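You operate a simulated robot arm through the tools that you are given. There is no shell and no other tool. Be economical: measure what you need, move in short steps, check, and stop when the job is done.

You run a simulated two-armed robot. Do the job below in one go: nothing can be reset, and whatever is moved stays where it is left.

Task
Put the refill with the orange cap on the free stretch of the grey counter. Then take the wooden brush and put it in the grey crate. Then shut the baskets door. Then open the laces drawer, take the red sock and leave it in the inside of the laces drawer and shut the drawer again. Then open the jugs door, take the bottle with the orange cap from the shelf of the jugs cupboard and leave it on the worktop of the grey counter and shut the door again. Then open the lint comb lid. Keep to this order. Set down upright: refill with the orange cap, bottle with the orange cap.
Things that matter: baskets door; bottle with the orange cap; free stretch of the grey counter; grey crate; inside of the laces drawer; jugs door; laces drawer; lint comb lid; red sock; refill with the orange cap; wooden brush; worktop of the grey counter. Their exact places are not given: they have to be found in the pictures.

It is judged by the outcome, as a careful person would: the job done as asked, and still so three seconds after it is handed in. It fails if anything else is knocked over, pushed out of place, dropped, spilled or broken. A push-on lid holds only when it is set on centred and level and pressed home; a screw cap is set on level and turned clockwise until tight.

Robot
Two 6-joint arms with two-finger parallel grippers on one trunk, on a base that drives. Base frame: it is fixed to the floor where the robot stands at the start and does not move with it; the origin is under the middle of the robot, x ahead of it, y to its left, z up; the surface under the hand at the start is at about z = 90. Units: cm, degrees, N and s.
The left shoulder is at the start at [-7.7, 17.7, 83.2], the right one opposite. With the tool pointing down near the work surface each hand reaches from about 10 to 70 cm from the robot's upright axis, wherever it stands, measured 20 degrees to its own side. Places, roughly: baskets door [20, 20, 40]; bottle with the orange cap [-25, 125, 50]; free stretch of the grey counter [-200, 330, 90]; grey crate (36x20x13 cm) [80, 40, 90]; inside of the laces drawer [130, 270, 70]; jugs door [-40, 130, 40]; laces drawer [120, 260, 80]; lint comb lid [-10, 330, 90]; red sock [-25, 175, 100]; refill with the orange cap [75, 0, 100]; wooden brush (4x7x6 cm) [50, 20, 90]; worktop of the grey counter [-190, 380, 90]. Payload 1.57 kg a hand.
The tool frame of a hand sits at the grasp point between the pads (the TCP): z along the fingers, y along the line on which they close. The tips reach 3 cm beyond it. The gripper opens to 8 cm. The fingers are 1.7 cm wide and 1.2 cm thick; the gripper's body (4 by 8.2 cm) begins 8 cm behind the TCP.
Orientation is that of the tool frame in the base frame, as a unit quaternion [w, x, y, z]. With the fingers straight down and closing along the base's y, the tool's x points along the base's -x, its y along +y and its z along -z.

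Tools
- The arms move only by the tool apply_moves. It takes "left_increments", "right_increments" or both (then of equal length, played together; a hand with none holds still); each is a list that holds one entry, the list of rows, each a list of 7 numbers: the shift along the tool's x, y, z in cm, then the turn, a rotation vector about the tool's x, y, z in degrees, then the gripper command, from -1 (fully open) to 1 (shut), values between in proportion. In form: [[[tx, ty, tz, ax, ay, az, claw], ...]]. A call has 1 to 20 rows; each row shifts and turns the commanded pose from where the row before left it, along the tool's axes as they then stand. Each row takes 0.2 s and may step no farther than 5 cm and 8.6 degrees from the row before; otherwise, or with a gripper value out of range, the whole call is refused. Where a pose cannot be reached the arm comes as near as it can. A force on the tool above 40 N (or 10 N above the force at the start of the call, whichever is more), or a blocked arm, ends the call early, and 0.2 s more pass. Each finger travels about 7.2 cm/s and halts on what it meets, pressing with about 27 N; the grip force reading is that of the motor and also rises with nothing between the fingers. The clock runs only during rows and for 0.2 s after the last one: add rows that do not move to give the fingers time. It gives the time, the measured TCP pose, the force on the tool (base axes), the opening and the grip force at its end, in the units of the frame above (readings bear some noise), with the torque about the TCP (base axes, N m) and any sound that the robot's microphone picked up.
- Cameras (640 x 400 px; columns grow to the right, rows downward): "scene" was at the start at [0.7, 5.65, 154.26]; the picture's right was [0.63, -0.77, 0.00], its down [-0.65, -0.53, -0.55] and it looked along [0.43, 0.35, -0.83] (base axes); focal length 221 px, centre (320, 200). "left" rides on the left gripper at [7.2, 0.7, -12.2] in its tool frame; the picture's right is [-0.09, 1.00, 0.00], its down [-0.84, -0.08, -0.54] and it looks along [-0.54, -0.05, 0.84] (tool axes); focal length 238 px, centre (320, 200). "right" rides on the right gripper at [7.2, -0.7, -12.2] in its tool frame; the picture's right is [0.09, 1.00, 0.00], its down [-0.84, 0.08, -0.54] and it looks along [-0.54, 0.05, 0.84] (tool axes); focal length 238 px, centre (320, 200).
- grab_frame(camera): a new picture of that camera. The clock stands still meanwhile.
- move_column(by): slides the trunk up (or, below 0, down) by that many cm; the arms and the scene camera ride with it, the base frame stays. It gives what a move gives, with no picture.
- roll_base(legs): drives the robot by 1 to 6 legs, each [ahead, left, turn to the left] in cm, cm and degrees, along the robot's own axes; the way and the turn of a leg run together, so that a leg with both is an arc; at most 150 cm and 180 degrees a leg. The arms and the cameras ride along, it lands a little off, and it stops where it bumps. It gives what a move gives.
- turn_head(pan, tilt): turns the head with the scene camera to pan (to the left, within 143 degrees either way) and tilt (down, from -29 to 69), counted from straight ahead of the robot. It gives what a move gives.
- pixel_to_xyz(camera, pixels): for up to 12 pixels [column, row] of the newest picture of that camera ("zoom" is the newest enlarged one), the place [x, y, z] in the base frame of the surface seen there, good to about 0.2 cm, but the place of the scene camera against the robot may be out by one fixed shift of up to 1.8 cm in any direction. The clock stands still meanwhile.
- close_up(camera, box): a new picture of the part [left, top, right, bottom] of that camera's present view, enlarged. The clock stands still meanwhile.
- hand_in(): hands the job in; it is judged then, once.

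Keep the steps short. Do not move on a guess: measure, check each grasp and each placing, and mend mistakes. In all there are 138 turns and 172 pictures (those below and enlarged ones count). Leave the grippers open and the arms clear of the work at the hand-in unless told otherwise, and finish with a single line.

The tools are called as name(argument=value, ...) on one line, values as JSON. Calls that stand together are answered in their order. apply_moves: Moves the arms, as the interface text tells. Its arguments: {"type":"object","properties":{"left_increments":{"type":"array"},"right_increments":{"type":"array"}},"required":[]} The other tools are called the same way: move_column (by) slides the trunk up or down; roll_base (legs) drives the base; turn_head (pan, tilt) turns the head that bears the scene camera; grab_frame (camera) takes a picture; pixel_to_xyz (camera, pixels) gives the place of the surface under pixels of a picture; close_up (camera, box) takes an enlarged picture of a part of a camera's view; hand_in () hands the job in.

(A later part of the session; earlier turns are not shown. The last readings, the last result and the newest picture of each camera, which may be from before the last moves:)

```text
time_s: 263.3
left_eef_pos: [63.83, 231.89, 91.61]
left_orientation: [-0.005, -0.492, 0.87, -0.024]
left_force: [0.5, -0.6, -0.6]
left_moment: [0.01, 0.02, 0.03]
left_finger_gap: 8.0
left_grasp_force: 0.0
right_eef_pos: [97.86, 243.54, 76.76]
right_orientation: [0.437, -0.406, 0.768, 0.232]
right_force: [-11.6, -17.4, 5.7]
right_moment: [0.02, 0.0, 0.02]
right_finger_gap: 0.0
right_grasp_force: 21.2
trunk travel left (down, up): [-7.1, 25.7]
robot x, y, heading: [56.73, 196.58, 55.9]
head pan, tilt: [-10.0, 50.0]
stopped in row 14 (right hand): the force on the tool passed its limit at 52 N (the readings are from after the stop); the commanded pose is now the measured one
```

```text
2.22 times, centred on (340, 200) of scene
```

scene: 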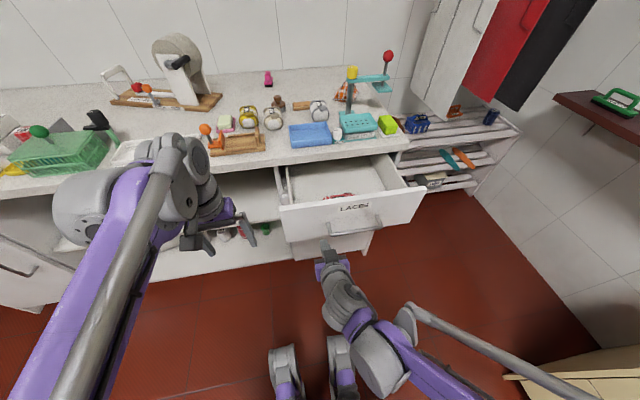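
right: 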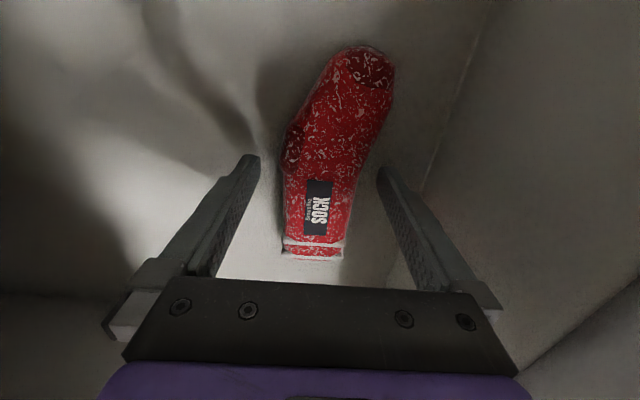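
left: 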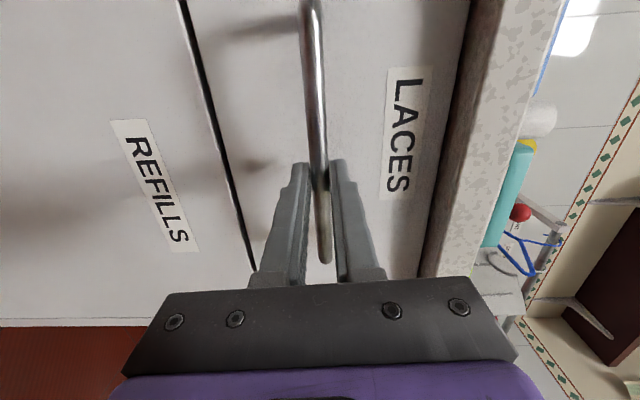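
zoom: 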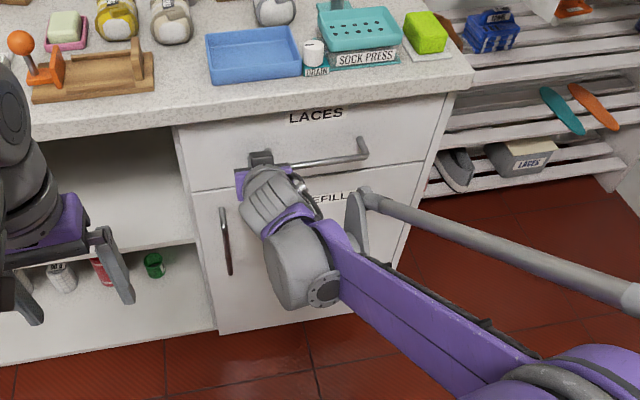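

The laces drawer is shut flush. Retract the right hand and restore it.

apply_moves(right_increments=[[[1.5, 0, -2.6, 0, 0, 0, 1], [2, 0, -3.4, 0, 0, 0, 1], [2, 0, -3.4, 0, 0, 0, 1], [2, 0, -3.4, 0, 0, 0, 1], [2, 0, -3.4, 0, 0, 0, 1], [1.5, 0, -2.6, 0, 0, 0, 1], [-4, 0, -2.3, 0, 0, 0, 1], [-4, 0, -2.3, 0, 0, 0, 1], [0, 0, 0, 0, 8.5, 0, 1], [0, 0, 0, 0, 8.5, 0, 1], [0, 0, 0, 0, 8.5, 0, 1], [0, 0, 0, 0, 8.5, 0, 1], [0, 0, 0, 0, 8.5, 0, 1], [0, 0, 0, 0, 8.5, 0, 1], [0, 0, 0, 0, 8.5, 0, -1], [0, 0, 0, 0, 0, 0, -1]]])

move_column(by=25)

close_up(camera="scene", box=[0, 60, 400, 310])

```text
time_s: 266.7
left_eef_pos: [63.8, 232.08, 91.51]
left_orientation: [-0.006, -0.492, 0.87, -0.024]
left_force: [0.9, -0.3, 1.0]
left_moment: [0.03, 0.02, 0.0]
left_finger_gap: 7.97
left_grasp_force: 0.0
right_eef_pos: [85.85, 225.91, 86.17]
right_orientation: [-0.004, -0.467, 0.884, -0.001]
right_force: [-0.7, 0.0, 0.1]
right_moment: [0.02, -0.04, 0.0]
right_finger_gap: 7.99
right_grasp_force: 0.4
trunk travel left (down, up): [-7.1, 25.7]
robot x, y, heading: [56.55, 197.08, 55.5]
head pan, tilt: [-10.0, 50.0]
```

```text
time_s: 269.3
left_eef_pos: [63.87, 231.95, 116.52]
left_orientation: [-0.007, -0.491, 0.871, -0.024]
left_force: [-0.5, 0.0, 0.0]
left_moment: [-0.04, 0.0, -0.02]
left_finger_gap: 8.01
left_grasp_force: 0.1
right_eef_pos: [85.83, 225.68, 111.08]
right_orientation: [-0.003, -0.467, 0.884, 0.001]
right_force: [0.5, 0.0, -0.7]
right_moment: [0.04, 0.01, 0.03]
right_finger_gap: 7.99
right_grasp_force: 0.1
trunk travel left (down, up): [-32.1, 0.7]
robot x, y, heading: [56.41, 196.77, 55.8]
head pan, tilt: [-10.0, 50.0]
```

```text
1.60 times, centred on (200, 185) of scene
```

zoom: 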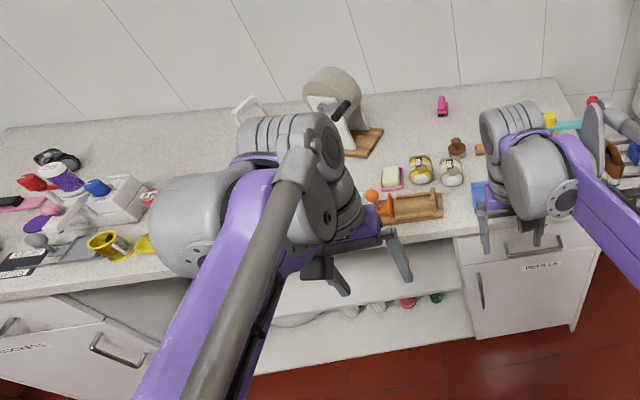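

Drive back along the passage and sideways to the island front, still facing it.

roll_base(legs=[[0, -34, 0], [-86, 0, 0], [-86, 0, 0], [0, 92, 0]])

turn_head(pan=0, tilt=50)

grab_frame(camera="scene")

```text
time_s: 289.1
left_eef_pos: [-79.96, 124.58, 116.49]
left_orientation: [-0.006, -0.485, 0.874, -0.024]
left_force: [0.0, 0.6, -0.2]
left_moment: [-0.01, 0.0, 0.0]
left_finger_gap: 7.99
left_grasp_force: 0.1
right_eef_pos: [-57.98, 118.08, 110.96]
right_orientation: [-0.002, -0.461, 0.888, -0.001]
right_force: [-0.7, 0.0, -0.3]
right_moment: [-0.01, 0.02, -0.02]
right_finger_gap: 8.01
right_grasp_force: 0.1
trunk travel left (down, up): [-32.1, 0.7]
robot x, y, heading: [-87.83, 89.52, 54.9]
head pan, tilt: [-10.0, 50.0]
```

```text
time_s: 289.8
left_eef_pos: [-79.98, 124.54, 116.55]
left_orientation: [-0.008, -0.485, 0.874, -0.024]
left_force: [-1.0, 0.1, 0.3]
left_moment: [0.01, 0.0, 0.02]
left_finger_gap: 8.03
left_grasp_force: 0.0
right_eef_pos: [-58.09, 118.02, 111.08]
right_orientation: [-0.003, -0.46, 0.888, -0.001]
right_force: [0.0, -0.1, 0.3]
right_moment: [0.06, 0.02, -0.02]
right_finger_gap: 8.0
right_grasp_force: 0.0
trunk travel left (down, up): [-32.1, 0.7]
robot x, y, heading: [-87.67, 89.57, 54.7]
head pan, tilt: [0.0, 50.0]
```

```text
96 pictures are left
```

scene: 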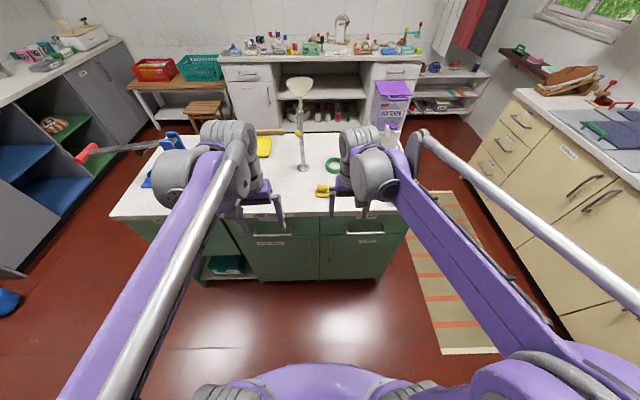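

close_up(camera="scene", box=[210, 190, 430, 300])

pixel_to_xyz(camera="scene", pixels=[[329, 250], [315, 250], [366, 242], [330, 242], [330, 258], [322, 250], [392, 250], [378, 278], [340, 250], [350, 233], [329, 246], [329, 254]])

```text
2.91 times, centred on (320, 245) of scene
```

zoom: 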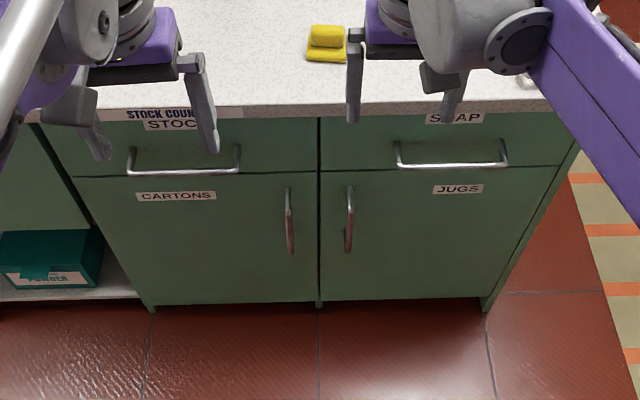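

```text
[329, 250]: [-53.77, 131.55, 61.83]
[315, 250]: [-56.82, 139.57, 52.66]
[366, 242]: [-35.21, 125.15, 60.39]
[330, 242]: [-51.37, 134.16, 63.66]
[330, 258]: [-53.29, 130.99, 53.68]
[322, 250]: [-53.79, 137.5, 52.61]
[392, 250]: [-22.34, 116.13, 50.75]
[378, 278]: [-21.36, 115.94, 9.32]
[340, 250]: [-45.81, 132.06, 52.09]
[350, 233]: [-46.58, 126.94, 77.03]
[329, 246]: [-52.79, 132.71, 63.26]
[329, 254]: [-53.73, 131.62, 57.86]
```

Handle bar at (-53.7,131.5), z 50–63. Reposition (left 10, back 8), lower the trunk.

roll_base(legs=[[-8, 10, 1.2]])

move_column(by=-31)

apply_moves(right_increments=[[[0, 0, 0, 0, -8.5, 0, -1], [0, 0, 0, 0, -8.5, 0, -1], [0, 0, 0, 0, -8.5, 0, -1], [0, 0, 0, 0, -8.5, 0, -1], [0, 0, 0, 0, -8.5, 0, -1], [0, 0, 0, 0, -8.5, 0, -1], [0, 0, 0, 0, -8.5, 0, -1], [4, 0, 2.3, 0, 0, 0, -1], [4, 0, 2.3, 0, 0, 0, -1], [4, 0, 2.3, 0, 0, 0, -1], [4, 0, 2.3, 0, 0, 0, -1], [2, 0, 1.15, 0, 0, 0, -1], [0, 0, 0, 0, 0, 0, -1]]])

grab_frame(camera="right")

grab_frame(camera="scene")

```text
time_s: 291.3
left_eef_pos: [-93.2, 123.8, 116.64]
left_orientation: [-0.007, -0.494, 0.869, -0.024]
left_force: [0.3, 0.3, 0.2]
left_moment: [-0.02, -0.01, -0.03]
left_finger_gap: 7.97
left_grasp_force: 0.0
right_eef_pos: [-71.14, 117.49, 111.1]
right_orientation: [-0.003, -0.469, 0.883, -0.001]
right_force: [-0.6, 1.0, -0.2]
right_moment: [-0.02, 0.01, 0.02]
right_finger_gap: 7.99
right_grasp_force: 0.1
trunk travel left (down, up): [-32.1, 0.7]
robot x, y, heading: [-100.39, 88.33, 56.0]
head pan, tilt: [0.0, 50.0]
```

```text
time_s: 294.4
left_eef_pos: [-93.22, 123.81, 85.58]
left_orientation: [-0.006, -0.493, 0.87, -0.024]
left_force: [0.0, -0.4, -0.2]
left_moment: [0.02, -0.01, -0.03]
left_finger_gap: 8.01
left_grasp_force: 0.0
right_eef_pos: [-71.1, 117.65, 80.06]
right_orientation: [-0.003, -0.47, 0.883, -0.002]
right_force: [-0.7, 0.0, -0.2]
right_moment: [-0.02, -0.01, 0.01]
right_finger_gap: 8.0
right_grasp_force: 0.0
trunk travel left (down, up): [-1.1, 31.7]
robot x, y, heading: [-100.59, 88.4, 55.9]
head pan, tilt: [0.0, 50.0]
```

```text
time_s: 297.2
left_eef_pos: [-93.12, 123.74, 85.56]
left_orientation: [-0.006, -0.493, 0.87, -0.024]
left_force: [0.1, 0.1, 0.2]
left_moment: [0.0, -0.03, 0.0]
left_finger_gap: 8.02
left_grasp_force: 0.1
right_eef_pos: [-71.49, 117.29, 59.39]
right_orientation: [0.436, -0.408, 0.768, 0.232]
right_force: [0.5, 0.3, -0.1]
right_moment: [0.03, -0.01, -0.02]
right_finger_gap: 7.97
right_grasp_force: 0.1
trunk travel left (down, up): [-1.1, 31.7]
robot x, y, heading: [-100.7, 88.44, 55.9]
head pan, tilt: [0.0, 50.0]
```

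```text
94 pictures are left
```

right: 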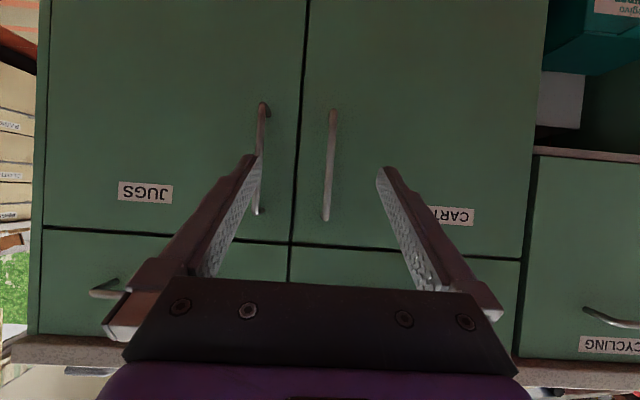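

```text
93 pictures are left
```

scene: 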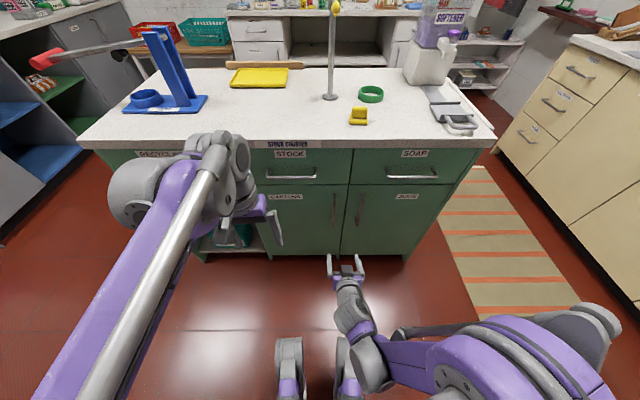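

pixel_to_xyz(camera="right", pixels=[[262, 112], [261, 140], [257, 205], [330, 160], [150, 150], [60, 140], [300, 110]])

```text
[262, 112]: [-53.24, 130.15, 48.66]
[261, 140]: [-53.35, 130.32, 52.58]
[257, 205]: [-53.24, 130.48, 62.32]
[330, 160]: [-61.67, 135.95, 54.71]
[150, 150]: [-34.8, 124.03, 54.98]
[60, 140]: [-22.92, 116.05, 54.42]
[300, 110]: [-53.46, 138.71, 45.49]
```

Bar at (-53.3,130.3). Right hand: 7.9 right, then 20.5 forward with open fingers, then close.

apply_moves(right_increments=[[[0, -3.95, 0, 0, 0, 0, -1], [0, -3.95, 0, 0, 0, 0, -1], [-1.74, 0, 3.74, 0, 0, 0, -1], [-1.74, 0, 3.74, 0, 0, 0, -1], [-1.74, 0, 3.74, 0, 0, 0, -1], [-1.74, 0, 3.74, 0, 0, 0, -1], [-1.74, 0, 3.74, 0, 0, 0, -1], [0, 0, 0, 0, 0, 0, -1]]])

grab_frame(camera="right")

pixel_to_xyz(camera="right", pixels=[[318, 150], [318, 180], [322, 120]])

```text
time_s: 299.0
left_eef_pos: [-93.28, 123.7, 85.51]
left_orientation: [-0.007, -0.493, 0.87, -0.023]
left_force: [0.1, 0.7, -1.0]
left_moment: [-0.02, -0.02, -0.01]
left_finger_gap: 8.0
left_grasp_force: 0.1
right_eef_pos: [-53.49, 129.89, 57.4]
right_orientation: [0.436, -0.408, 0.768, 0.233]
right_force: [-0.8, -0.2, 0.2]
right_moment: [-0.02, 0.01, 0.01]
right_finger_gap: 7.98
right_grasp_force: 0.0
trunk travel left (down, up): [-1.1, 31.7]
robot x, y, heading: [-100.45, 88.67, 55.9]
head pan, tilt: [0.0, 50.0]
```

```text
92 pictures are left
```

right: 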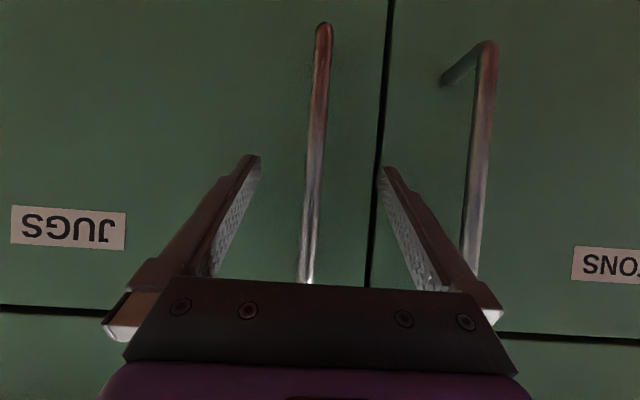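

```text
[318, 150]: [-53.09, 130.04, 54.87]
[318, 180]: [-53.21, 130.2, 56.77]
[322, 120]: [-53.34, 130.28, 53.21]
```

Bar centred. Close and pull along the arc slowly.

apply_moves(right_increments=[[[0, 0, 0, 0, 0, 0, 0], [0, 0, 0, 0, 0, 0, 1], [0, 0, 0, 0, 0, 0, 1], [0, 0, 0, 0, 0, 0, 1], [0.28, -0.15, -0.48, 0, 0, 0, 1], [0.4, -0.22, -0.7, 0, 0, 0, 1], [0.56, -0.3, -0.96, 0, 0, 0, 1], [0.56, -0.31, -0.96, 0, 0, 0, 1], [0.56, -0.31, -0.96, 0, 0, 0, 1], [0.56, -0.31, -0.96, 0, 0, 0, 1], [0.56, -0.35, -0.96, 0, 0, 0, 1], [0.56, -0.4, -0.96, 0, 0, 0, 1]]])

```text
time_s: 301.6
left_eef_pos: [-93.23, 123.79, 85.55]
left_orientation: [-0.007, -0.494, 0.869, -0.024]
left_force: [0.9, 0.2, -0.4]
left_moment: [0.0, -0.01, 0.01]
left_finger_gap: 8.0
left_grasp_force: 0.1
right_eef_pos: [-55.82, 121.88, 57.14]
right_orientation: [0.434, -0.408, 0.769, 0.232]
right_force: [13.6, -3.4, -8.0]
right_moment: [-0.51, 0.15, -0.12]
right_finger_gap: 1.16
right_grasp_force: 29.2
trunk travel left (down, up): [-1.1, 31.7]
robot x, y, heading: [-100.52, 88.44, 55.8]
head pan, tilt: [0.0, 50.0]
```

Opening. Continue the arc with more rightward motion.

apply_moves(right_increments=[[[0.4, -0.7, -0.7, 0, 0, 0, 1], [0.5, -0.65, -0.86, 0, 0, 0, 1], [0.5, -0.65, -0.86, 0, 0, 0, 1], [0.5, -0.65, -0.86, 0, 0, 0, 1], [0.5, -0.7, -0.86, 0, 0, 0, 1], [0.5, -0.75, -0.86, 0, 0, 0, 1], [0.5, -0.8, -0.86, 0, 0, 0, 1], [0.5, -0.8, -0.86, 0, 0, 0, 1], [0.5, -0.9, -0.82, 0, 0, 0, 1], [0.45, -0.9, -0.8, 0, 0, 0, 1]]])

grab_frame(camera="scene")

```text
time_s: 302.4
left_eef_pos: [-93.38, 123.66, 85.48]
left_orientation: [-0.006, -0.494, 0.869, -0.024]
left_force: [-0.2, -0.2, -0.2]
left_moment: [-0.01, -0.01, 0.03]
left_finger_gap: 7.98
left_grasp_force: 0.0
right_eef_pos: [-56.45, 118.84, 57.39]
right_orientation: [0.433, -0.41, 0.767, 0.235]
right_force: [-5.9, -1.1, 3.6]
right_moment: [-0.56, 0.16, -0.02]
right_finger_gap: 1.16
right_grasp_force: 29.1
trunk travel left (down, up): [-1.1, 31.7]
robot x, y, heading: [-100.67, 88.14, 55.9]
head pan, tilt: [0.0, 50.0]
stopped in row 4 (right hand): the force on the tool passed its limit at 52 N (the readings are from after the stop); the commanded pose is now the measured one
```

```text
91 pictures are left
```

scene: 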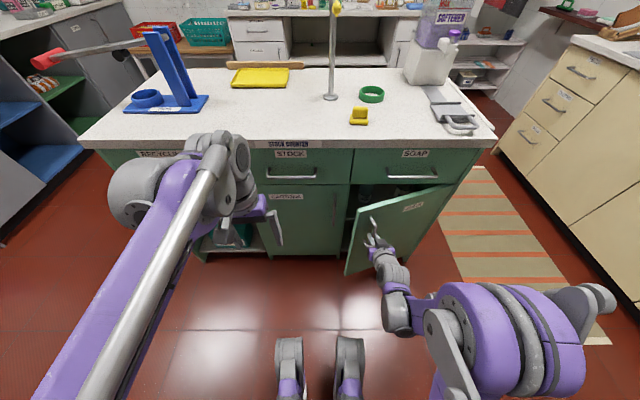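

Door about 20° open; the grip is binding. Release, back off, shift left and go in beside the door's free edge with closed fingers (between it and the cartons handle).

apply_moves(right_increments=[[[0, 0, 0, 0, 0, 0, 0], [0, 0, 0, 0, 0, 0, -1], [0, 0, 0, 0, 0, 0, -1], [1, 0, -1.72, 0, 0, 0, -1], [1.5, 0, -2.6, 0, 0, 0, -1], [1, 0, -1.72, 0, 0, 0, 0], [0, 3, 0, 0, 0, 0, 1], [0, 3, 0, 0, 0, 0, 1], [0, 2.8, 0, 0, 0, 0, 1], [0, 0, 0, 0, 0, 0, 1], [0, 0, 0, 0, 0, 0, 1]]])

grab_frame(camera="right")

close_up(camera="scene", box=[260, 150, 500, 320])

```text
time_s: 304.8
left_eef_pos: [-93.33, 123.74, 85.52]
left_orientation: [-0.006, -0.494, 0.869, -0.024]
left_force: [1.3, -0.9, 0.3]
left_moment: [-0.02, -0.01, 0.0]
left_finger_gap: 7.98
left_grasp_force: 0.1
right_eef_pos: [-67.67, 118.0, 57.52]
right_orientation: [0.433, -0.411, 0.767, 0.235]
right_force: [1.1, -0.1, -0.5]
right_moment: [0.01, 0.0, 0.02]
right_finger_gap: 0.0
right_grasp_force: 21.1
trunk travel left (down, up): [-1.1, 31.7]
robot x, y, heading: [-100.72, 88.37, 55.9]
head pan, tilt: [0.0, 50.0]
```

```text
90 pictures are left
```

right: 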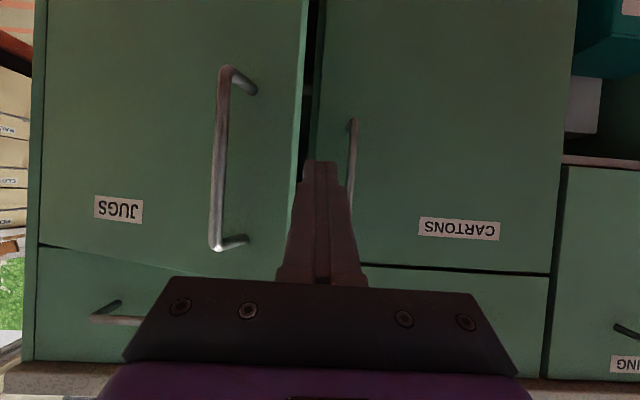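

```text
2.35 times, centred on (380, 235) of scene
```

zoom: 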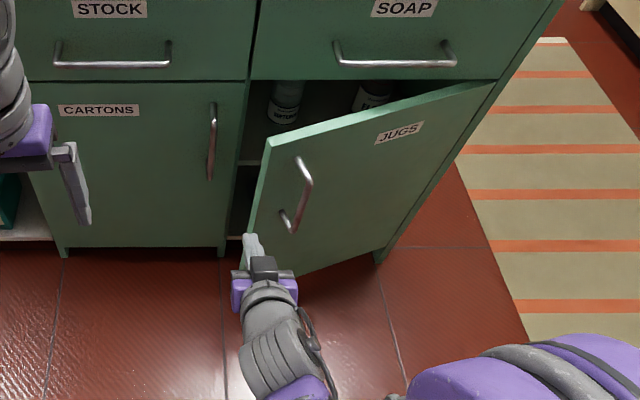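

pixel_to_xyz(camera="right", pixels=[[298, 120], [292, 90], [352, 130], [220, 150], [40, 120], [312, 60]])

pixel_to_xyz(camera="zoom", pixels=[[283, 105], [372, 95], [285, 118], [285, 88], [250, 200], [267, 145]])

```text
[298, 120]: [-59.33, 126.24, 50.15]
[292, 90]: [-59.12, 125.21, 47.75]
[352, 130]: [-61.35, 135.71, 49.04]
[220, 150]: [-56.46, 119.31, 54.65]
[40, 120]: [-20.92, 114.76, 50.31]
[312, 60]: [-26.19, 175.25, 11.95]
```

```text
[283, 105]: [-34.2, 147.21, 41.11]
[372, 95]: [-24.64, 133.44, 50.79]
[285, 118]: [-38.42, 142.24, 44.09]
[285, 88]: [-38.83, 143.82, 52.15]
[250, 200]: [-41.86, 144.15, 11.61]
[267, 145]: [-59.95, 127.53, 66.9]
```

Door edge at u'≈120, v'≈72. Insert fingers to v'≈74, then sweep right to swing it open.

apply_moves(right_increments=[[[0, 1.4, 0, 0, 0, 0, 1], [-1.4, 0, 2.38, 0, 0, 0, 1], [-1.4, 0, 2.38, 0, 0, 0, 1], [-1.4, 0, 2.38, 0, 0, 0, 1], [-1.4, 0, 2.38, 0, 0, 0, 1], [-1.4, 0, 2.38, 0, 0, 0, 1], [0, -1.5, 0, 0, 0, 0, 1], [0, -1.5, 0, 0, 0, 0, 1], [0.1, -1.5, -0.17, 0, 0, 0, 1], [0.1, -1.5, -0.17, 0, 0, 0, 1], [0.18, -1.5, -0.3, 0, 0, 0, 1], [0.18, -1.5, -0.3, 0, 0, 0, 1], [0.18, -1.5, -0.3, 0, 0, 0, 1], [0.18, -1.5, -0.3, 0, 0, 0, 1], [0.18, -1.5, -0.3, 0, 0, 0, 1]]])

grab_frame(camera="scene")

```text
time_s: 306.7
left_eef_pos: [-93.52, 123.77, 85.55]
left_orientation: [-0.006, -0.496, 0.868, -0.025]
left_force: [0.5, 0.4, 0.5]
left_moment: [-0.01, -0.03, -0.02]
left_finger_gap: 8.03
left_grasp_force: 0.1
right_eef_pos: [-59.41, 128.83, 57.26]
right_orientation: [0.431, -0.414, 0.765, 0.241]
right_force: [-7.9, 2.8, 1.3]
right_moment: [-0.11, -0.23, -0.16]
right_finger_gap: 0.02
right_grasp_force: 21.1
trunk travel left (down, up): [-1.1, 31.7]
robot x, y, heading: [-100.84, 88.09, 56.2]
head pan, tilt: [0.0, 50.0]
stopped in row 9 (right hand): the force on the tool passed its limit at 51 N (the readings are from after the stop); the commanded pose is now the measured one
```

```text
88 pictures are left
```

scene: 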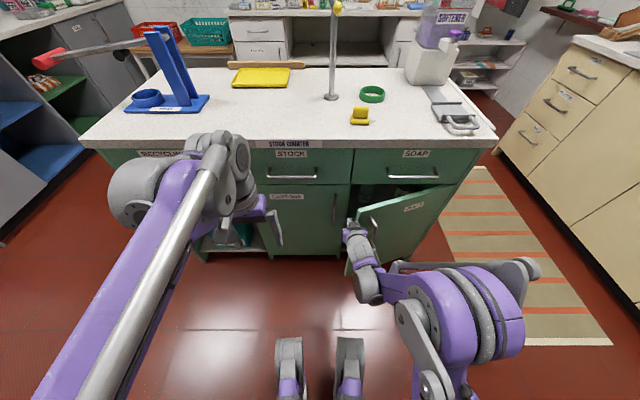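

I'm pressing the door's end face. Back off, set the tool vertical, and hook behind the door from above instead.

apply_moves(right_increments=[[[1, 0.5, -1.72, 0, 0, 0, 1], [2, 0, -3.44, 0, 0, 0, 1], [2, 0, -3.44, 0, 0, 0, 1], [2, 0, -3.44, 0, 0, 0, 1], [0, 0, 0, 0, 8.5, 0, 1], [0, 0, 0, 0, 8.5, 0, 1], [0, 0, 0, 0, 8.5, 0, 1], [0, 0, 0, 0, 8.5, 0, 1], [0, 0, 0, 0, 8.5, 0, 1], [0, 0, 0, 0, 8.5, 0, 1], [0, 0, 0, 0, 8.5, 0, 1], [0, 0, -4.5, 0, 0, 0, 1], [0, 0, -4.5, 0, 0, 0, 1], [0, 0, -4.5, 0, 0, 0, 1], [0, 0, -4.5, 0, 0, 0, 1], [0, 0, 0, 0, 0, 0, 1]]])

grab_frame(camera="right")

```text
time_s: 310.1
left_eef_pos: [-93.53, 123.87, 85.64]
left_orientation: [-0.006, -0.496, 0.868, -0.024]
left_force: [0.2, 0.7, 0.3]
left_moment: [-0.01, 0.01, 0.0]
left_finger_gap: 7.98
left_grasp_force: 0.0
right_eef_pos: [-67.34, 117.78, 75.53]
right_orientation: [-0.006, -0.478, 0.878, 0.003]
right_force: [-0.3, 0.0, -0.8]
right_moment: [0.01, 0.0, 0.01]
right_finger_gap: 0.0
right_grasp_force: 21.4
trunk travel left (down, up): [-1.1, 31.7]
robot x, y, heading: [-100.65, 88.03, 56.0]
head pan, tilt: [0.0, 50.0]
```

```text
87 pictures are left
```

right: 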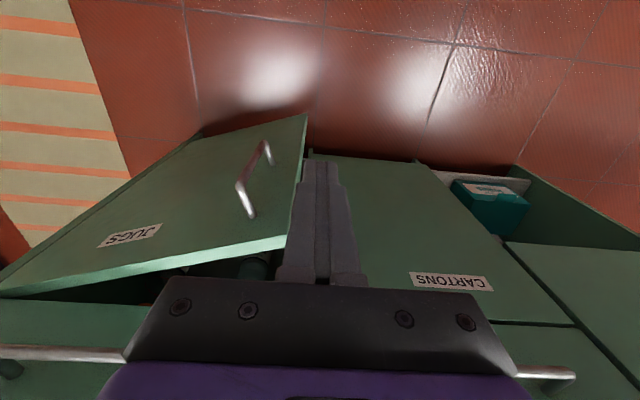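

pixel_to_xyz(camera="right", pixels=[[284, 240], [270, 248], [220, 252], [100, 352], [545, 372], [120, 275], [400, 300], [305, 120]])

```text
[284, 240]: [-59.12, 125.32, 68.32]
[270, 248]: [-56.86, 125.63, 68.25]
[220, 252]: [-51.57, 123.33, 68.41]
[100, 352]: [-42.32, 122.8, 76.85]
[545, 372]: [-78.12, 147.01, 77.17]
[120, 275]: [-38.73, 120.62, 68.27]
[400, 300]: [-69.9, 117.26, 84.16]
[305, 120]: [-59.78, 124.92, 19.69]
```

Door top z 68.3, edge at u'≈119. Move to (u' 115, v' 78) above the door, then lower behind it.

apply_moves(right_increments=[[[-3, -1.1, 0, 0, 0, 0, 1], [-3, -1.1, 0, 0, 0, 0, 1], [-3, -1.1, 0, 0, 0, 0, 1], [-3, -1.1, 0, 0, 0, 0, 1], [-3, -1.1, 0, 0, 0, 0, 1], [-2.7, -0.8, 0, 0, 0, 0, 1], [0, 0, 0, 0, 0, 0, 1]]])

grab_frame(camera="right")

```text
time_s: 311.5
left_eef_pos: [-93.58, 123.66, 85.55]
left_orientation: [-0.005, -0.494, 0.869, -0.024]
left_force: [0.1, 0.1, 0.6]
left_moment: [-0.04, -0.01, 0.01]
left_finger_gap: 7.99
left_grasp_force: 0.1
right_eef_pos: [-52.89, 128.33, 75.25]
right_orientation: [-0.016, -0.476, 0.879, -0.001]
right_force: [-8.6, -10.6, 0.2]
right_moment: [1.29, -1.0, -0.16]
right_finger_gap: 0.0
right_grasp_force: 21.3
trunk travel left (down, up): [-1.1, 31.7]
robot x, y, heading: [-100.74, 88.42, 56.1]
head pan, tilt: [0.0, 50.0]
stopped in row 7 (right hand): the force on the tool passed its limit at 107 N (the readings are from after the stop); the commanded pose is now the measured one
```

```text
86 pictures are left
```

right: 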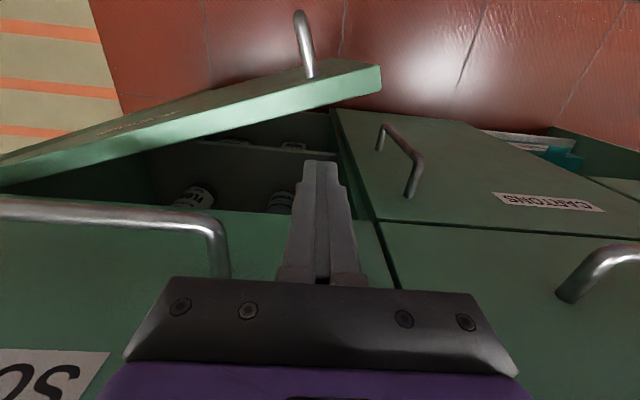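

The hand touched the counter edge. Back off 1.2, then lower behind the door.

apply_moves(right_increments=[[[1.2, 0, 0, 0, 0, 0, 1], [0, 0, 1.5, 0, 0, 0, 1], [0, 0, 2, 0, 0, 0, 1], [0, 0, 2, 0, 0, 0, 1], [0, 0, 2, 0, 0, 0, 1], [0, 0, 2, 0, 0, 0, 1], [0, 0, 2, 0, 0, 0, 1], [0, 0, 0, 0, 0, 0, 1]]])

grab_frame(camera="right")

```text
time_s: 313.3
left_eef_pos: [-93.6, 123.84, 85.56]
left_orientation: [-0.007, -0.495, 0.869, -0.024]
left_force: [0.0, -0.4, 0.9]
left_moment: [0.01, 0.03, 0.02]
left_finger_gap: 7.99
left_grasp_force: 0.1
right_eef_pos: [-53.64, 127.23, 63.8]
right_orientation: [-0.014, -0.476, 0.88, 0.0]
right_force: [-0.1, -0.4, 0.7]
right_moment: [-0.01, -0.03, -0.02]
right_finger_gap: 0.0
right_grasp_force: 20.7
trunk travel left (down, up): [-1.1, 31.7]
robot x, y, heading: [-100.51, 88.64, 56.0]
head pan, tilt: [0.0, 50.0]
```

```text
85 pictures are left
```

right: 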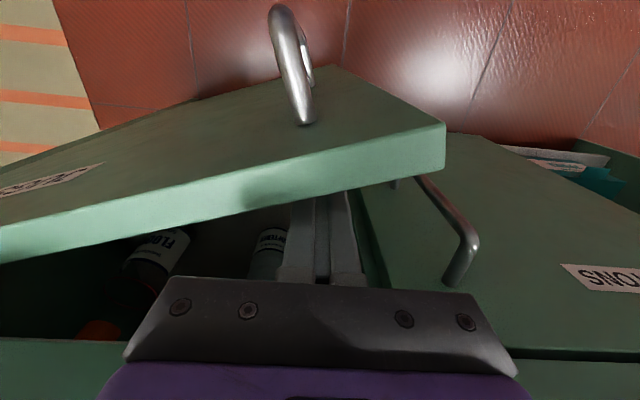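

Hooked behind the door (and an orange-capped bottle shows at lower left). Swing it open along the arc.

apply_moves(right_increments=[[[1.67, -0.8, 0, 0, 0, 0, 1], [1.67, -0.9, 0, 0, 0, 0, 1], [1.67, -0.92, 0, 0, 0, 0, 1], [1.67, -0.95, 0, 0, 0, 0, 1], [1.67, -0.95, 0, 0, 0, 0, 1], [1.67, -0.95, 0, 0, 0, 0, 1], [1.3, -1.32, 0, 0, 0, 0, 1], [1.3, -1.32, 0, 0, 0, 0, 1], [1.3, -1.32, 0, 0, 0, 0, 1], [1.3, -1.32, 0, 0, 0, 0, 1], [1.3, -1.32, 0, 0, 0, 0, 1], [1.3, -1.32, 0, 0, 0, 0, 1], [0.78, -1.68, 0, 0, 0, 0, 1], [0.78, -1.68, 0, 0, 0, 0, 1], [0.78, -1.68, 0, 0, 0, 0, 1], [0.78, -1.68, 0, 0, 0, 0, 1], [0.78, -1.68, 0, 0, 0, 0, 1], [0.7, -1.68, 0, 0, 0, 0, 1]]])

grab_frame(camera="scene")

```text
time_s: 317.1
left_eef_pos: [-93.38, 123.73, 85.51]
left_orientation: [-0.007, -0.495, 0.868, -0.024]
left_force: [-0.6, 0.3, -0.6]
left_moment: [0.0, 0.0, 0.0]
left_finger_gap: 8.01
left_grasp_force: 0.1
right_eef_pos: [-46.23, 95.82, 64.07]
right_orientation: [-0.016, -0.477, 0.879, 0.0]
right_force: [-0.2, -0.1, -0.2]
right_moment: [0.0, -0.01, 0.05]
right_finger_gap: 0.0
right_grasp_force: 21.2
trunk travel left (down, up): [-1.1, 31.7]
robot x, y, heading: [-100.98, 88.6, 56.2]
head pan, tilt: [0.0, 50.0]
```

```text
84 pictures are left
```

scene: 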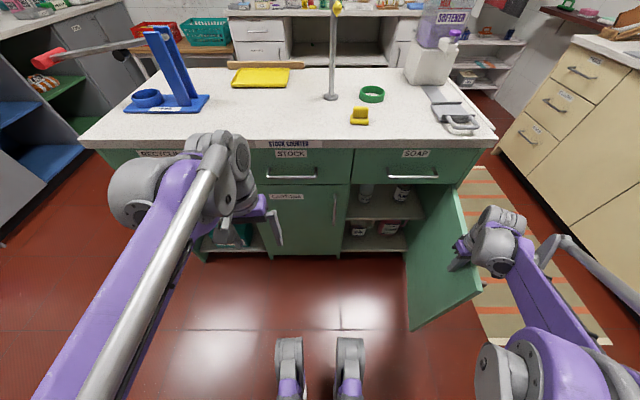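

Door ~75° open. Push a bit further to ~90°, then look inside.

apply_moves(right_increments=[[[0.3, -1.7, 0, 0, 0, 0, 1], [0.2, -1.7, 0, 0, 0, 0, 1], [0.1, -1.7, 0, 0, 0, 0, 1], [0, -1.7, 0, 0, 0, 0, 1], [0, 3, 0, 0, 0, 0, 1], [0, 2, -4, 0, 0, 0, 1], [0, 0, -4.5, 0, 0, 0, 1], [0, 0, -4.5, 0, 0, 0, 1], [0, 0, 0, 0, 0, 0, -1]]])

close_up(camera="scene", box=[320, 160, 500, 340])

```text
time_s: 319.1
left_eef_pos: [-93.35, 123.85, 85.53]
left_orientation: [-0.006, -0.494, 0.869, -0.024]
left_force: [-0.6, -0.1, 1.3]
left_moment: [0.01, 0.03, 0.0]
left_finger_gap: 8.0
left_grasp_force: 0.0
right_eef_pos: [-44.74, 94.54, 77.28]
right_orientation: [-0.014, -0.477, 0.879, 0.0]
right_force: [-0.1, 0.3, -0.5]
right_moment: [0.0, 0.0, -0.01]
right_finger_gap: 5.24
right_grasp_force: 0.1
trunk travel left (down, up): [-1.1, 31.7]
robot x, y, heading: [-100.22, 88.29, 56.0]
head pan, tilt: [0.0, 50.0]
```

```text
2.22 times, centred on (410, 250) of scene
```

zoom: 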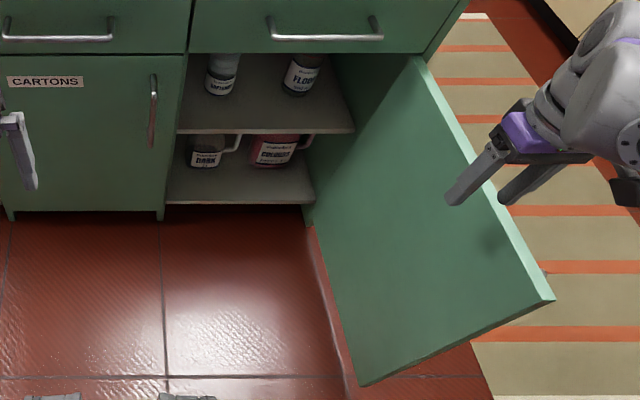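

pixel_to_xyz(camera="zoom", pixels=[[302, 75], [287, 72], [316, 75], [298, 90], [222, 80], [220, 92], [260, 125], [340, 125], [192, 125], [430, 75], [548, 300], [340, 60]])

```text
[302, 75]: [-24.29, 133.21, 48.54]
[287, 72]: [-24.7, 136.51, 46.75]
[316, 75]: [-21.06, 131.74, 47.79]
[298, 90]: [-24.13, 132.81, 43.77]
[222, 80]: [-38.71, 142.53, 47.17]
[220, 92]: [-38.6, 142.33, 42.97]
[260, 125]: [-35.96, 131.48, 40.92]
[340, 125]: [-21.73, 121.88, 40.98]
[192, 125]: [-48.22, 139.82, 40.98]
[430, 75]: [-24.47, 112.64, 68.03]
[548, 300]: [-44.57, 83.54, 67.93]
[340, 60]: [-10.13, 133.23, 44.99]
```

The FLOOR bottle (orange cap) stands at u'≈94, v'≈100 on a shelf at z≈41. Retract the right hand inward, then shift the base right and a little ahead to use the left hand.

apply_moves(right_increments=[[[0, 0, -4, 0, 0, 0, -1], [0, 3, -3.5, 0, 0, 0, -1], [2, 4, -1.5, 0, 0, 0, -1], [2.5, 4, -1.5, 0, 0, 0, -1], [2.5, 4, -1.5, 0, 0, 0, -1], [2.5, 4, 0, 0, 0, 0, -1], [2.5, 4, 0, 0, 0, 0, -1], [2, 0, 0, 0, 0, 0, -1], [0, 0, 0, 0, 0, 0, -1]]])

roll_base(legs=[[0, -24, 0], [13, 0, 0]])

grab_frame(camera="scene")

```text
time_s: 321.1
left_eef_pos: [-93.56, 123.8, 85.58]
left_orientation: [-0.006, -0.494, 0.869, -0.024]
left_force: [-0.3, 0.4, -0.3]
left_moment: [0.01, 0.0, 0.02]
left_finger_gap: 8.02
left_grasp_force: 0.0
right_eef_pos: [-71.52, 95.52, 89.69]
right_orientation: [-0.014, -0.476, 0.879, 0.001]
right_force: [-0.2, -0.4, 0.1]
right_moment: [0.01, -0.02, 0.01]
right_finger_gap: 7.99
right_grasp_force: 0.0
trunk travel left (down, up): [-1.1, 31.7]
robot x, y, heading: [-100.63, 88.59, 55.8]
head pan, tilt: [0.0, 50.0]
```

```text
time_s: 324.7
left_eef_pos: [-66.19, 121.41, 85.6]
left_orientation: [-0.006, -0.495, 0.868, -0.024]
left_force: [0.2, 0.6, -0.2]
left_moment: [0.01, 0.02, -0.02]
left_finger_gap: 8.0
left_grasp_force: 0.0
right_eef_pos: [-44.19, 92.97, 89.76]
right_orientation: [-0.015, -0.477, 0.879, -0.001]
right_force: [-0.7, 0.2, 0.2]
right_moment: [0.02, 0.03, 0.03]
right_finger_gap: 7.99
right_grasp_force: 0.0
trunk travel left (down, up): [-1.1, 31.7]
robot x, y, heading: [-73.26, 86.22, 56.3]
head pan, tilt: [0.0, 50.0]
```

```text
82 pictures are left
```

scene: 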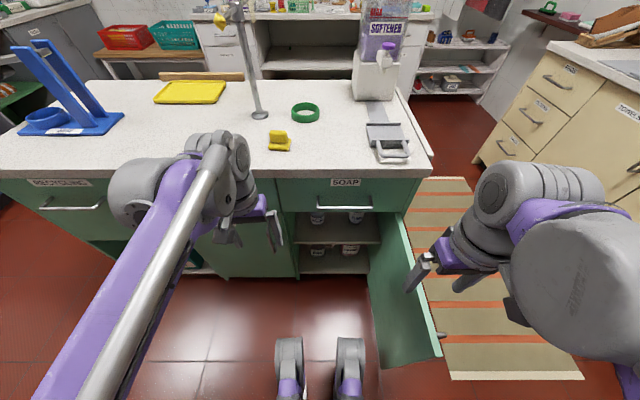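

Turn the left hand: yaw 20° right, pitch 65° forward.

apply_moves(left_increments=[[[0, 0, 0, 0, 0, 6.7, -1], [0, 0, 0, 0, 0, 6.7, -1], [0, 0, 0, 0, 0, 6.6, -1], [0, 0, 0, 0, -8.15, 0, -1], [0, 0, 0, 0, -8.15, 0, -1], [0, 0, 0, 0, -8.15, 0, -1], [0, 0, 0, 0, -8.15, 0, -1], [0, 0, 0, 0, -8.15, 0, -1], [0, 0, 0, 0, -8.15, 0, -1], [0, 0, 0, 0, -8.15, 0, -1], [0, 0, 0, 0, -8.15, 0, -1], [2.74, -1.81, 3.16, 0, 0, 0, -1], [2.74, -1.81, 3.16, 0, 0, 0, -1], [2.74, -1.81, 3.16, 0, 0, 0, -1], [2.74, -1.81, 3.16, 0, 0, 0, -1], [2.74, -1.81, 3.16, 0, 0, 0, -1], [2.74, -1.81, 3.16, 0, 0, 0, -1], [2.74, -1.81, 3.16, 0, 0, 0, -1], [2.74, -1.81, 3.16, 0, 0, 0, -1], [0, 0, 0, 0, 0, 0, -1]]])

grab_frame(camera="left")

grab_frame(camera="scene")

```text
time_s: 328.9
left_eef_pos: [-46.39, 117.4, 55.28]
left_orientation: [0.505, -0.298, 0.794, 0.161]
left_force: [-0.3, -0.7, -0.8]
left_moment: [0.01, 0.02, 0.01]
left_finger_gap: 7.99
left_grasp_force: 0.0
right_eef_pos: [-44.4, 92.9, 89.76]
right_orientation: [-0.014, -0.477, 0.879, 0.0]
right_force: [0.3, -0.6, -0.4]
right_moment: [-0.01, 0.01, 0.0]
right_finger_gap: 8.01
right_grasp_force: 0.0
trunk travel left (down, up): [-1.1, 31.7]
robot x, y, heading: [-73.53, 85.98, 56.3]
head pan, tilt: [0.0, 50.0]
```

```text
81 pictures are left
```

left: 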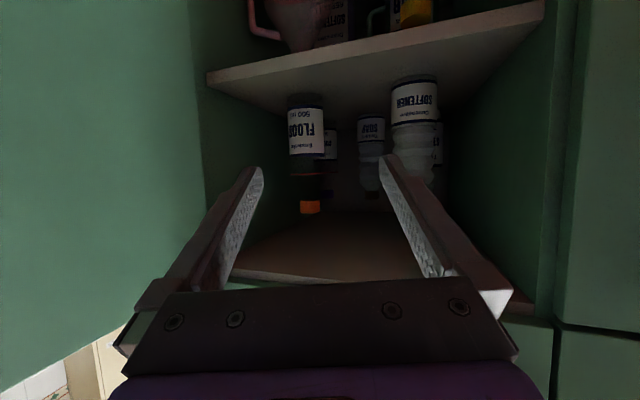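

```text
80 pictures are left
```

scene: 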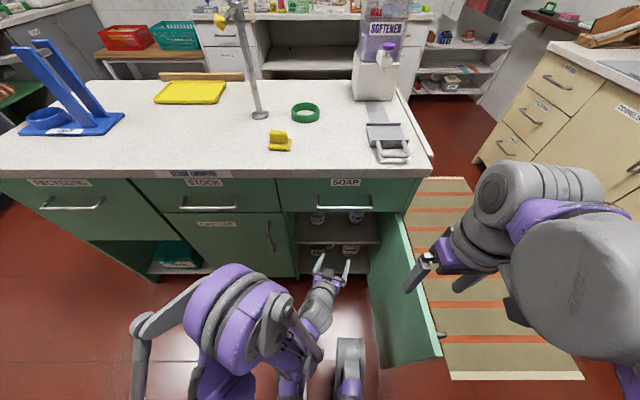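

The orange-capped FLOOR bottle is at (308,150) in the (inverted) view. Measure it.

pixel_to_xyz(camera="left", pixels=[[306, 100], [306, 130], [290, 120], [323, 120], [308, 170], [308, 200], [310, 208], [310, 212], [305, 185], [415, 100], [300, 250], [208, 75]])

close_up(camera="left", box=[250, 70, 450, 230])

```text
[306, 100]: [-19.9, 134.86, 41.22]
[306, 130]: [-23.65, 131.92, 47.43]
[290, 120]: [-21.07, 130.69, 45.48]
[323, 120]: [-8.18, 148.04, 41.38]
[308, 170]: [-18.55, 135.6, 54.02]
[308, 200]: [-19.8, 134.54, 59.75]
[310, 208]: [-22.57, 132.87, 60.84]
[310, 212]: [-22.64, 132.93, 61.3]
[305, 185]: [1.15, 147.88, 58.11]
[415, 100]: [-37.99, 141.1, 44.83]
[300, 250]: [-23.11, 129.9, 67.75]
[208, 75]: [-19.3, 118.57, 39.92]
```

```text
2.50 times, centred on (350, 150) of left
```

zoom: 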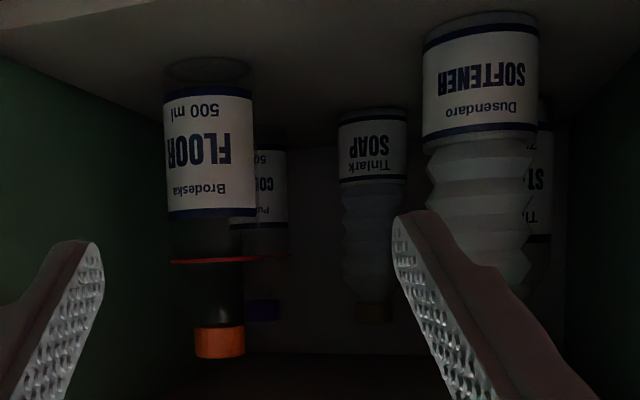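

Bottle axis (-21.2,133.9), body ≈6.2 wide, top z 61. Align: right 2.65, down 5.8, then 15 in.

apply_moves(left_increments=[[[2.6, -1.3, 1.3, 0, 0, 0, -1], [2.6, -1.35, 1.2, 0, 0, 0, -1], [-1.3, 0, 2.7, 0, 0, 0, -1], [-1.3, 0, 2.7, 0, 0, 0, -1], [-1.3, 0, 2.7, 0, 0, 0, -1], [-1.3, 0, 2.7, 0, 0, 0, -1], [-1.3, 0, 2.7, 0, 0, 0, -1], [0, 0, 0, 0, 0, 0, -1]]])

grab_frame(camera="left")

```text
time_s: 330.7
left_eef_pos: [-30.7, 125.93, 51.87]
left_orientation: [0.505, -0.297, 0.794, 0.161]
left_force: [0.5, 0.3, 0.3]
left_moment: [-0.01, -0.02, -0.01]
left_finger_gap: 7.98
left_grasp_force: 0.0
left hand out of reach, approached as far as the arm can: row 1, 2
right_eef_pos: [-44.35, 92.9, 89.81]
right_orientation: [-0.015, -0.477, 0.879, 0.0]
right_force: [0.0, -1.4, 0.0]
right_moment: [0.0, -0.03, 0.0]
right_finger_gap: 8.01
right_grasp_force: 0.1
trunk travel left (down, up): [-1.1, 31.7]
robot x, y, heading: [-73.51, 85.88, 56.2]
head pan, tilt: [0.0, 50.0]
```

```text
78 pictures are left
```

left: 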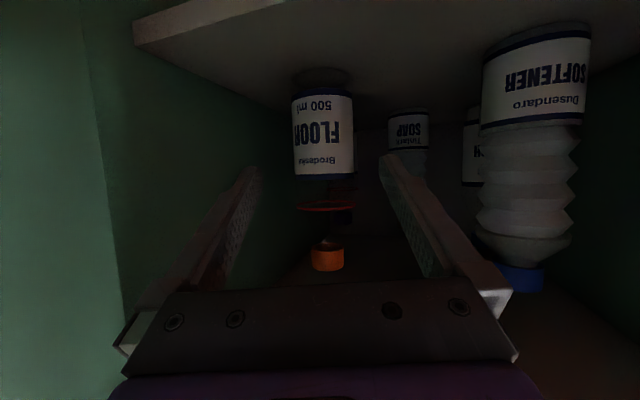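

pixel_to_xyz(camera="left", pixels=[[322, 110], [322, 150], [322, 175], [325, 192], [325, 208], [300, 208], [350, 208], [328, 262], [326, 230], [296, 130], [352, 130]])

close_up(camera="left", box=[260, 50, 400, 290])

```text
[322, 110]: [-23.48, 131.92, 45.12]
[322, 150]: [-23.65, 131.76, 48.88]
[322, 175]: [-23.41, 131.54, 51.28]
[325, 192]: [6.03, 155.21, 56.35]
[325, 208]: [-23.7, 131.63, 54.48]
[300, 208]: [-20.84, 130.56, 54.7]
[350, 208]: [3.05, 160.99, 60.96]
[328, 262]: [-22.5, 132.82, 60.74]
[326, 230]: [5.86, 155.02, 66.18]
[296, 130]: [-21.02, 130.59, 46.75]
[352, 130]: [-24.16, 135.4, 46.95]
```

```text
1.67 times, centred on (330, 170) of left
```

zoom: 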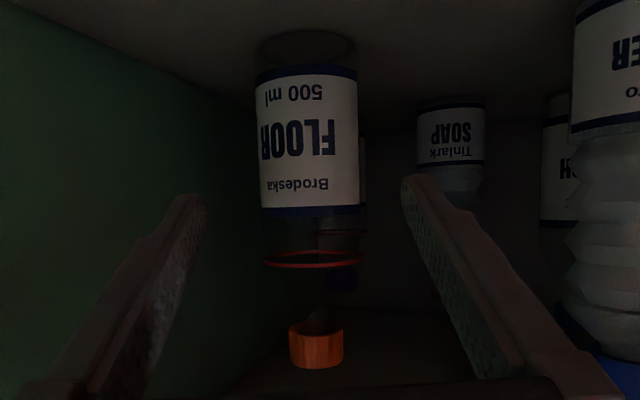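

Bottle centre ≈(-21.8,133.4); body spans z 41–55. Move in 11.4 and close.

apply_moves(left_increments=[[[-1, 0.06, 2.05, 0, 0, 0, -1], [-1, 0.06, 2.05, 0, 0, 0, -1], [-1, 0.06, 2.05, 0, 0, 0, -1], [-1, 0.06, 2.05, 0, 0, 0, -1], [-1, 0.06, 2.05, 0, 0, 0, -1], [0, 0, 0, 0, 0, 0, -1], [0, 0, 0, 0, 0, 0, -0.4], [0, 0, 0, 0, 0, 0, 0.2], [0, 0, 0, 0, 0, 0, 1], [0, 0, 0, 0, 0, 0, 1], [0, 0, 0, 0, 0, 0, 1]]])

grab_frame(camera="left")

```text
time_s: 333.1
left_eef_pos: [-21.89, 133.46, 52.26]
left_orientation: [0.505, -0.297, 0.794, 0.161]
left_force: [-0.2, -0.6, 2.4]
left_moment: [0.21, 0.09, -0.03]
left_finger_gap: 6.43
left_grasp_force: 26.9
right_eef_pos: [-44.21, 92.97, 89.71]
right_orientation: [-0.014, -0.477, 0.879, 0.0]
right_force: [0.3, -0.8, 0.5]
right_moment: [0.0, 0.01, 0.01]
right_finger_gap: 8.0
right_grasp_force: 0.0
trunk travel left (down, up): [-1.1, 31.7]
robot x, y, heading: [-73.3, 85.7, 56.1]
head pan, tilt: [0.0, 50.0]
```

```text
76 pictures are left
```

left: 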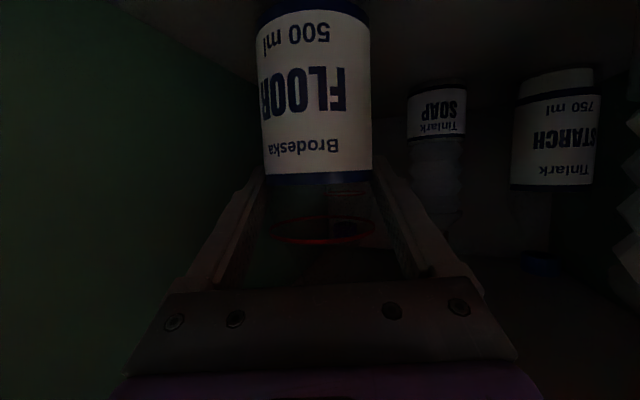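

Gripped (6.43). Lift 2.5 with the trunk and check it comes along.

move_column(by=2.5)

grab_frame(camera="left")

```text
time_s: 333.8
left_eef_pos: [-21.81, 133.45, 54.73]
left_orientation: [0.505, -0.298, 0.794, 0.161]
left_force: [-0.7, 0.9, -0.9]
left_moment: [0.01, -0.01, -0.04]
left_finger_gap: 6.44
left_grasp_force: 26.8
right_eef_pos: [-44.39, 93.01, 92.28]
right_orientation: [-0.014, -0.476, 0.879, 0.0]
right_force: [0.2, -0.5, -0.3]
right_moment: [0.02, 0.0, 0.02]
right_finger_gap: 8.0
right_grasp_force: 0.1
trunk travel left (down, up): [-3.6, 29.2]
robot x, y, heading: [-73.82, 85.98, 56.3]
head pan, tilt: [0.0, 50.0]
```

```text
75 pictures are left
```

left: 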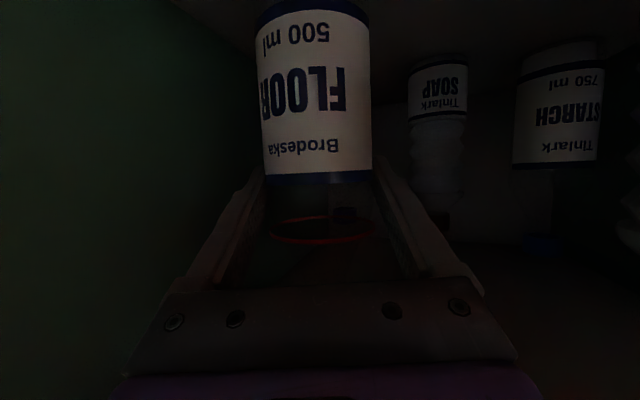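

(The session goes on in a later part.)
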